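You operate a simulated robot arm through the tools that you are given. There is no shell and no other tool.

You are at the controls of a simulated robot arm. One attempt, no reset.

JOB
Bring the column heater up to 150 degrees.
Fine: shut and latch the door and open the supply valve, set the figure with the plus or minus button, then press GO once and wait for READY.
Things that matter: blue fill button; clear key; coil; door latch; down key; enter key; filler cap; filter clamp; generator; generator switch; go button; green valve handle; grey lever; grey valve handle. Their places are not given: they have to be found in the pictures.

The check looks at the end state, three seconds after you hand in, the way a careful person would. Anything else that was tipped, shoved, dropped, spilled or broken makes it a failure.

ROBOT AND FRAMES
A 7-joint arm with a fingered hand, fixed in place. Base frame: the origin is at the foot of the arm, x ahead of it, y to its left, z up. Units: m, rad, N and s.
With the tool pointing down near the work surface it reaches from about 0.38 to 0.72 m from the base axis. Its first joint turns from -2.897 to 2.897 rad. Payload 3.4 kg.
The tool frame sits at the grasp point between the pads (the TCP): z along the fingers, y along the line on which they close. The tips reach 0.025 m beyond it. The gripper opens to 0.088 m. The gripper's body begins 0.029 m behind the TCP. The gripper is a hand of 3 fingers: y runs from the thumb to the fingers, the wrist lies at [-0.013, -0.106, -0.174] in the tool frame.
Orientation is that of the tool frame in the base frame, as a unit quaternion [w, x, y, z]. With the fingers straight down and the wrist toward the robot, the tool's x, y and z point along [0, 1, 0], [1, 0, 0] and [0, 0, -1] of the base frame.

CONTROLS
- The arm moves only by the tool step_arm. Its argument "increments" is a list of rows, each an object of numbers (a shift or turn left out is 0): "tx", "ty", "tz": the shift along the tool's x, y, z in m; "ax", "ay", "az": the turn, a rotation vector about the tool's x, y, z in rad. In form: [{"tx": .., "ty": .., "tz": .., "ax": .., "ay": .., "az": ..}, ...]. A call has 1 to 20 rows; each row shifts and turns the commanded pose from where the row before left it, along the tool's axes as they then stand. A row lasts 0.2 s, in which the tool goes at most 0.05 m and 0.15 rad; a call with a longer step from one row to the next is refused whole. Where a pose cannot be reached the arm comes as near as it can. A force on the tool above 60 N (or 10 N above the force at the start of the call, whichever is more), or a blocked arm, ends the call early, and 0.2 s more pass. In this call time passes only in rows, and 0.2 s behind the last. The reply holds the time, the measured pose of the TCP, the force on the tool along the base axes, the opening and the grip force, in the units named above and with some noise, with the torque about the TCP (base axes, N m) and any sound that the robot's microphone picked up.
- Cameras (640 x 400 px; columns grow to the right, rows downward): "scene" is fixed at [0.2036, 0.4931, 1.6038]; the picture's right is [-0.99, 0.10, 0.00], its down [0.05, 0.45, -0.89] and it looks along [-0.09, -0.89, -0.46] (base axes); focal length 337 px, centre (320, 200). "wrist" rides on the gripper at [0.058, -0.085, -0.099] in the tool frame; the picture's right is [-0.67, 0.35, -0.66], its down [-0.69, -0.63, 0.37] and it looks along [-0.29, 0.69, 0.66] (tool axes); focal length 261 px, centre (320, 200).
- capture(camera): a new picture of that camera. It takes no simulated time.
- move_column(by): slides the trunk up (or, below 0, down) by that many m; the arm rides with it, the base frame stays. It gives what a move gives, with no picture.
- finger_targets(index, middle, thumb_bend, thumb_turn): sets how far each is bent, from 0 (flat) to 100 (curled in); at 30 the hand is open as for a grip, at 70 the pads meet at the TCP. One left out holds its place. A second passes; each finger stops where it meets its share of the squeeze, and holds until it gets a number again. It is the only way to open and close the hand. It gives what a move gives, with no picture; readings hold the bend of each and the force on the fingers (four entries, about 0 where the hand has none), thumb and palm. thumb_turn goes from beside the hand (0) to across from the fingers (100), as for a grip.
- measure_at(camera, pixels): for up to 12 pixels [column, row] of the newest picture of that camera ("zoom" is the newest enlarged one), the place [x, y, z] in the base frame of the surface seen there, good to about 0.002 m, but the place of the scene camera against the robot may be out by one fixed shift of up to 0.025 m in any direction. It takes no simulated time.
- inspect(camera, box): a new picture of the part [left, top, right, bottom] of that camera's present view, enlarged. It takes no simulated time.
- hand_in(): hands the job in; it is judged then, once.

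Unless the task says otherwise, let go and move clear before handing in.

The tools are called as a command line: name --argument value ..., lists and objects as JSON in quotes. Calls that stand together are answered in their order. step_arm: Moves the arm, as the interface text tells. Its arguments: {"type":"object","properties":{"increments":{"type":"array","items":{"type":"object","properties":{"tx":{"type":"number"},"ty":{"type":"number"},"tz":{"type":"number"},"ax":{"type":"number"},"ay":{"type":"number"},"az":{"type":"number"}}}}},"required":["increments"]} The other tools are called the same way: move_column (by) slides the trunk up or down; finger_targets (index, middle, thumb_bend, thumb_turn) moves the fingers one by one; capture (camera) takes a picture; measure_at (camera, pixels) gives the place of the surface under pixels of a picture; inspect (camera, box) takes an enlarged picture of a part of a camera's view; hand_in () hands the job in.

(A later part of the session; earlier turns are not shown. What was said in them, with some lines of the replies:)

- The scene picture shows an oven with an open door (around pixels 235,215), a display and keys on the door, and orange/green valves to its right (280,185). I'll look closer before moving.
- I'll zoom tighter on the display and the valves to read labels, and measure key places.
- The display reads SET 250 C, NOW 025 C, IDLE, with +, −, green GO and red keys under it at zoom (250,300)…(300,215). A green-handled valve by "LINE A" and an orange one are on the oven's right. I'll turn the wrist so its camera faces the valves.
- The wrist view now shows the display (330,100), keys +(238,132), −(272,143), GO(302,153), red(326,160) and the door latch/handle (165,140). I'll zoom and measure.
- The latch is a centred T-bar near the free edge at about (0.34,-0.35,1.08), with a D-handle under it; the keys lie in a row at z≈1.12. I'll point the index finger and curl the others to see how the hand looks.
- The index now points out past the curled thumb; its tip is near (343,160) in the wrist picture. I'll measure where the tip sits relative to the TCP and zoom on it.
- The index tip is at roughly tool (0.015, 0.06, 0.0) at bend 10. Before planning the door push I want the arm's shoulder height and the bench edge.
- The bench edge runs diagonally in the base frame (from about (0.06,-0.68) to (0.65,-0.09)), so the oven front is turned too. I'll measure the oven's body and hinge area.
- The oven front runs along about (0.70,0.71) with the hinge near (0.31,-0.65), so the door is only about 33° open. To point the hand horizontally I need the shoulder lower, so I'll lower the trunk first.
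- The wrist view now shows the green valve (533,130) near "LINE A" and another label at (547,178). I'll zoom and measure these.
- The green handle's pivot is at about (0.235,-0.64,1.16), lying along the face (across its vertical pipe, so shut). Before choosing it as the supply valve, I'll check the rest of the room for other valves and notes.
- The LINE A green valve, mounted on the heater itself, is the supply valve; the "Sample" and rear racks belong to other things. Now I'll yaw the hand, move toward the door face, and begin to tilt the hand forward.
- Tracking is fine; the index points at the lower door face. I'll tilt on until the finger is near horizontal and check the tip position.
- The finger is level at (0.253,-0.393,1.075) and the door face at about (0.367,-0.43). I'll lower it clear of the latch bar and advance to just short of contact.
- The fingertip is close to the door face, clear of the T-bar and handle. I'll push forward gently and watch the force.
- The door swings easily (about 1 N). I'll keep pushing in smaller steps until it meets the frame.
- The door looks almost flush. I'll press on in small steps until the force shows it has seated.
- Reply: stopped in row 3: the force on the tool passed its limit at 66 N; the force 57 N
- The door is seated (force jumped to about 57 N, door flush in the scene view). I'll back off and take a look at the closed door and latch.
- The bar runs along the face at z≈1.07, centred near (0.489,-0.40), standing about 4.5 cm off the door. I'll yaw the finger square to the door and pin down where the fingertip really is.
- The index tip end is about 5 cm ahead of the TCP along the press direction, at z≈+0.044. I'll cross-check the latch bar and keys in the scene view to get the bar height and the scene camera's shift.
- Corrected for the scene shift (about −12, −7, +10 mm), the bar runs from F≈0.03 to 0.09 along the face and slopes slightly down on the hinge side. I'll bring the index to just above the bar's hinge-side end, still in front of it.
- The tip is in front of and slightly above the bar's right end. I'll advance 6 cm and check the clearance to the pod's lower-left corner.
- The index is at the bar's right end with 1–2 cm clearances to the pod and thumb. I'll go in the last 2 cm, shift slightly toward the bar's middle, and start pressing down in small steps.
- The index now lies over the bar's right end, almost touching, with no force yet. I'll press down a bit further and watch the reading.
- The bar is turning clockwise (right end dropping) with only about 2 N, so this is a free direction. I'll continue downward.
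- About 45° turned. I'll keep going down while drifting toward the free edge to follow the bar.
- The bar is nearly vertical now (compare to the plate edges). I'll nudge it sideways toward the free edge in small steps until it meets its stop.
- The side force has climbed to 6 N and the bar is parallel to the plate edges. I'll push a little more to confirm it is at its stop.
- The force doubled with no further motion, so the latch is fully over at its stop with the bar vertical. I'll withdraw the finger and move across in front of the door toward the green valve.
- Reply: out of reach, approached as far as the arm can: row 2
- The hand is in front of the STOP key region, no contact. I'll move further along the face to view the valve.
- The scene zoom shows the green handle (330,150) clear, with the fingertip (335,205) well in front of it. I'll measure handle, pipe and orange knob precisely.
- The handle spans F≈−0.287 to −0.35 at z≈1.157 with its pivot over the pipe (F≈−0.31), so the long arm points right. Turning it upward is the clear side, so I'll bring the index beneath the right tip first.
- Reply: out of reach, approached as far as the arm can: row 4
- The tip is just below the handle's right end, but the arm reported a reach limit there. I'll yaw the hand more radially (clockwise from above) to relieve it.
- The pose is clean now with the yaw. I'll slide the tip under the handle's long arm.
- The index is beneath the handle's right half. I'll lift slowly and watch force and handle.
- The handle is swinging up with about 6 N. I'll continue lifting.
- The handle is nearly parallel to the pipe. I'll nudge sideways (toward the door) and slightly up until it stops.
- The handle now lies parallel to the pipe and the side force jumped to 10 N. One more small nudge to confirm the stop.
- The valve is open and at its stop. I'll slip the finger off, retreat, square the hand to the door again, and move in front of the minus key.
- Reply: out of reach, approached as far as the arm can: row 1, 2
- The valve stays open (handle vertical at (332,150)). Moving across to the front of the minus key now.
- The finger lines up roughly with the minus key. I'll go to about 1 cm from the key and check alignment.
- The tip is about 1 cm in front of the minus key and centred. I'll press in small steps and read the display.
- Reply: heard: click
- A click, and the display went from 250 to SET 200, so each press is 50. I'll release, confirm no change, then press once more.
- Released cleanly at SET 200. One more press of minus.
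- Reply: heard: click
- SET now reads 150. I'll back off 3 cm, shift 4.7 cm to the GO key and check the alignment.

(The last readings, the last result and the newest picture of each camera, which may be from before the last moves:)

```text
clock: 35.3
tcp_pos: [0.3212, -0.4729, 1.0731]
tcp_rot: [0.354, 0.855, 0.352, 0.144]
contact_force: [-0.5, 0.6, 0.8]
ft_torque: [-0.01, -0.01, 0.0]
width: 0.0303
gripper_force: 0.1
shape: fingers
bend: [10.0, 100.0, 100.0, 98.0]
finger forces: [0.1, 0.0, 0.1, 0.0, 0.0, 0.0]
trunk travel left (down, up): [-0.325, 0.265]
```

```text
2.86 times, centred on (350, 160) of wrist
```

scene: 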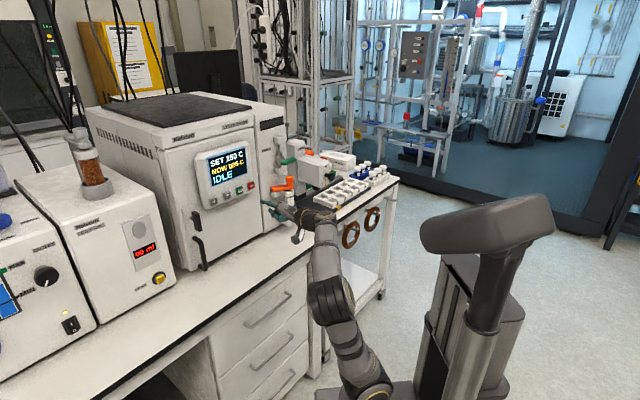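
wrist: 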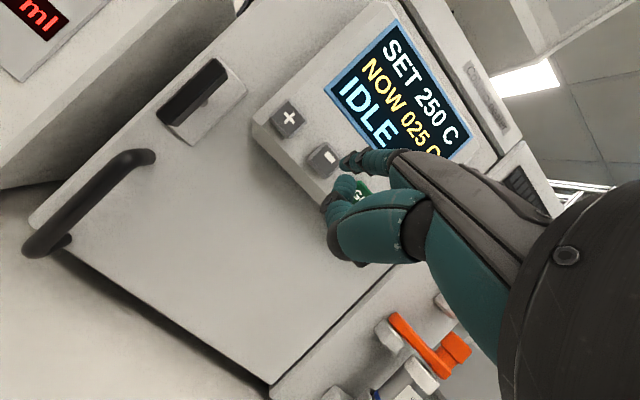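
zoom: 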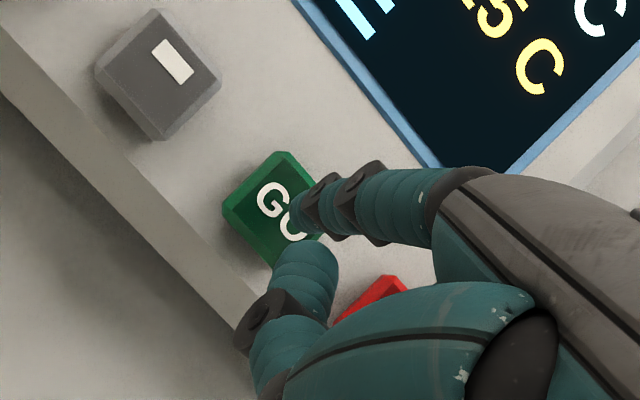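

The tip is aligned with GO and clear of STOP. Pressing GO once in small steps.

step_arm --increments '[{"ty": 0.005, "tz": 0.005}, {"ty": 0.0035, "tz": 0.0035}, {"ty": 0.0028, "tz": 0.0028}, {"ty": 0.0018, "tz": 0.0018}]'

inspect --camera "scene" --box '[200, 140, 270, 220]'

```text
clock: 36.3
tcp_pos: [0.3325, -0.4852, 1.0725]
tcp_rot: [0.355, 0.854, 0.351, 0.144]
contact_force: [-4.6, 3.3, -0.5]
ft_torque: [-0.19, -0.19, 0.05]
width: 0.0298
gripper_force: 1.9
shape: fingers
bend: [10.0, 100.0, 100.0, 98.0]
finger forces: [5.3, 0.0, 0.0, 0.0, 0.1, 0.0]
trunk travel left (down, up): [-0.325, 0.265]
heard: click
```

```text
5.00 times, centred on (235, 180) of scene
```

zoom: 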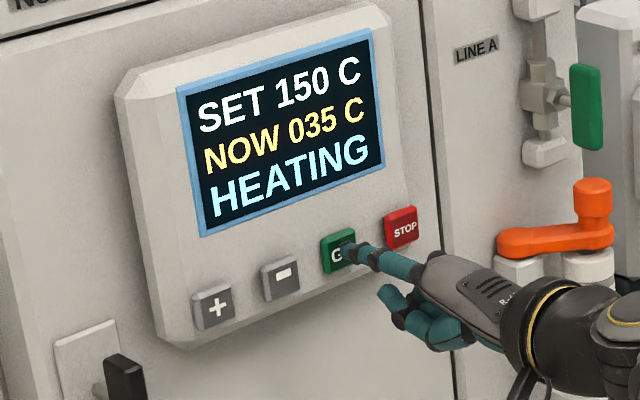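

A click and the display shows HEATING, NOW 035. I'll pull the finger straight back and wait while it heats.

step_arm --increments '[{"ty": -0.007, "tz": -0.007}, {"ty": -0.015, "tz": -0.015}, {"ty": -0.015, "tz": -0.015}, {"ty": -0.015, "tz": -0.015}, {}, {}, {}, {}, {}, {}, {}, {}, {}, {}, {}, {}, {}, {}, {}, {}]'

inspect --camera "scene" --box '[170, 120, 320, 290]'

```text
clock: 40.5
tcp_pos: [0.2831, -0.4329, 1.0748]
tcp_rot: [0.353, 0.855, 0.351, 0.144]
contact_force: [0.0, -0.2, 0.3]
ft_torque: [0.01, -0.01, -0.01]
width: 0.0302
gripper_force: 0.2
shape: fingers
bend: [10.0, 100.0, 100.0, 98.0]
finger forces: [0.1, 0.0, 0.0, 0.1, 0.0, 0.1]
trunk travel left (down, up): [-0.325, 0.265]
```

```text
2.35 times, centred on (245, 205) of scene
```

zoom: 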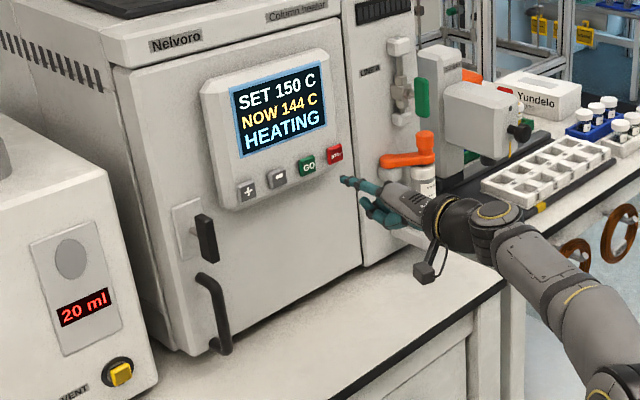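

NOW reads 144 and climbing; the drying unit's counter has changed to 20 ml with flow. I'll wait a bit more for READY.

step_arm --increments '[{}, {}, {}, {}, {}, {}, {}, {}, {}, {}]'

capture --camera "scene"

inspect --camera "scene" --box '[170, 120, 320, 290]'

inspect --camera "scene" --box '[0, 180, 200, 350]'

```text
clock: 42.7
tcp_pos: [0.2821, -0.433, 1.0745]
tcp_rot: [0.354, 0.855, 0.351, 0.144]
contact_force: [-0.4, -0.6, -1.1]
ft_torque: [0.02, 0.0, 0.02]
width: 0.0299
gripper_force: 0.1
shape: fingers
bend: [10.0, 100.0, 100.0, 98.0]
finger forces: [0.0, 0.0, 0.0, 0.0, 0.0, 0.0]
trunk travel left (down, up): [-0.325, 0.265]
```

```text
taken
```

scene: 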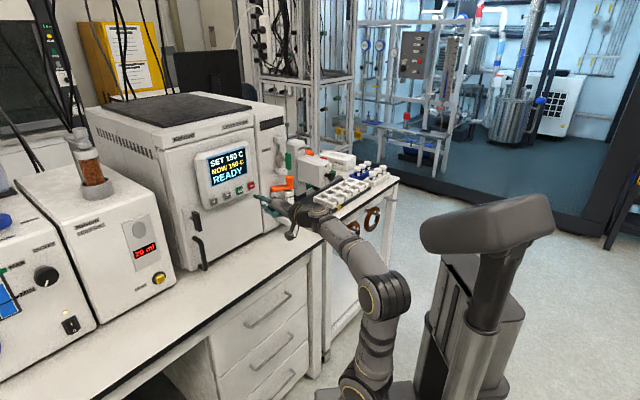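

```text
2.35 times, centred on (245, 205) of scene
```

zoom: 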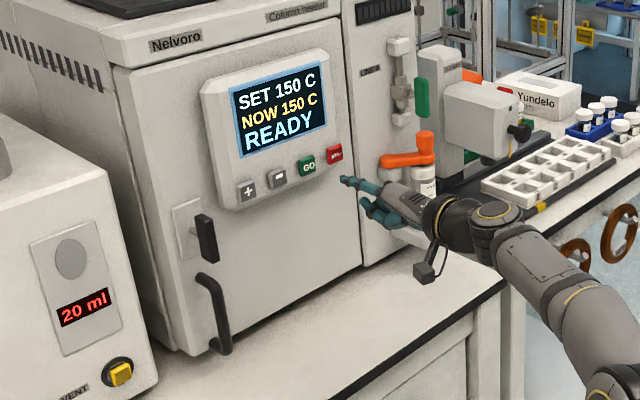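

```text
2.35 times, centred on (100, 265) of scene
```

zoom: 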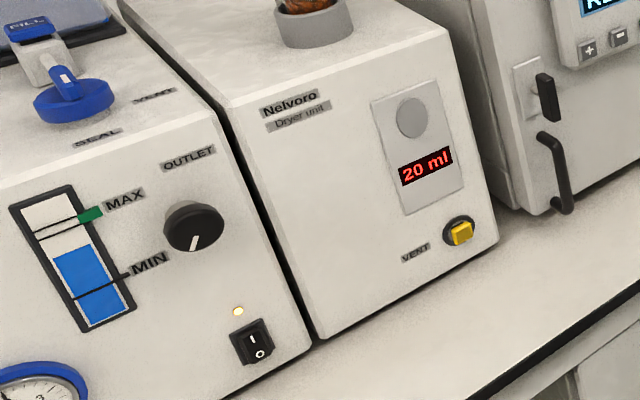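

The display reads SET 150, NOW 150, READY, with the latch down and the valve open. I'll draw the hand a bit further back before handing in.

step_arm --increments '[{"ty": -0.015, "tz": -0.015}, {"ty": -0.015, "tz": -0.015}, {}]'

capture --camera "scene"

```text
clock: 43.5
tcp_pos: [0.2523, -0.4032, 1.0741]
tcp_rot: [0.354, 0.855, 0.351, 0.144]
contact_force: [-0.1, 0.1, 0.3]
ft_torque: [0.03, 0.01, -0.02]
width: 0.03
gripper_force: 0.0
shape: fingers
bend: [10.0, 100.0, 100.0, 98.0]
finger forces: [0.0, 0.1, 0.0, 0.1, 0.0, 0.0]
trunk travel left (down, up): [-0.325, 0.265]
```

```text
taken
```

scene: 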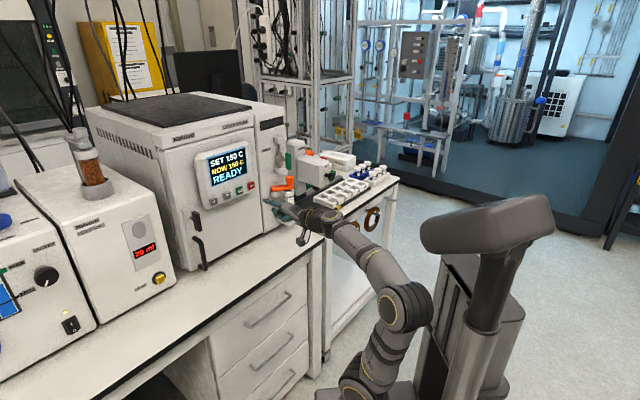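

The display at (227,165) still shows READY at 150, the door is shut and latched, the valve is open, and the hand is clear. I'm handing in.

hand_in

```text
The job is handed in.
```

The column heater is at 150 degrees. When I handed in, its display read SET 150 C, NOW 150 C, READY.

- **Door:** I pushed it shut until it seated, then turned the latch bar to vertical, where it met its stop.
- **Supply valve:** I opened the green valve on LINE A by turning its handle in line with the pipe, up to its stop. I took it to be the supply valve because it is mounted on the heater itself; nothing in the pictures labels it "supply".
- **Setting:** Each press of minus drops the figure by 50, so two presses brought it from 250 to 150.
- **Start:** I pressed GO once, then backed the hand off and waited for READY.

The dryer unit's counter went from 00 ml to 20 ml during the run. I did not touch that unit and did not check the cause; gas flowing through the open valve is a likely one. I saw nothing tipped, spilled or broken, and the hand was clear of everything when I handed in.
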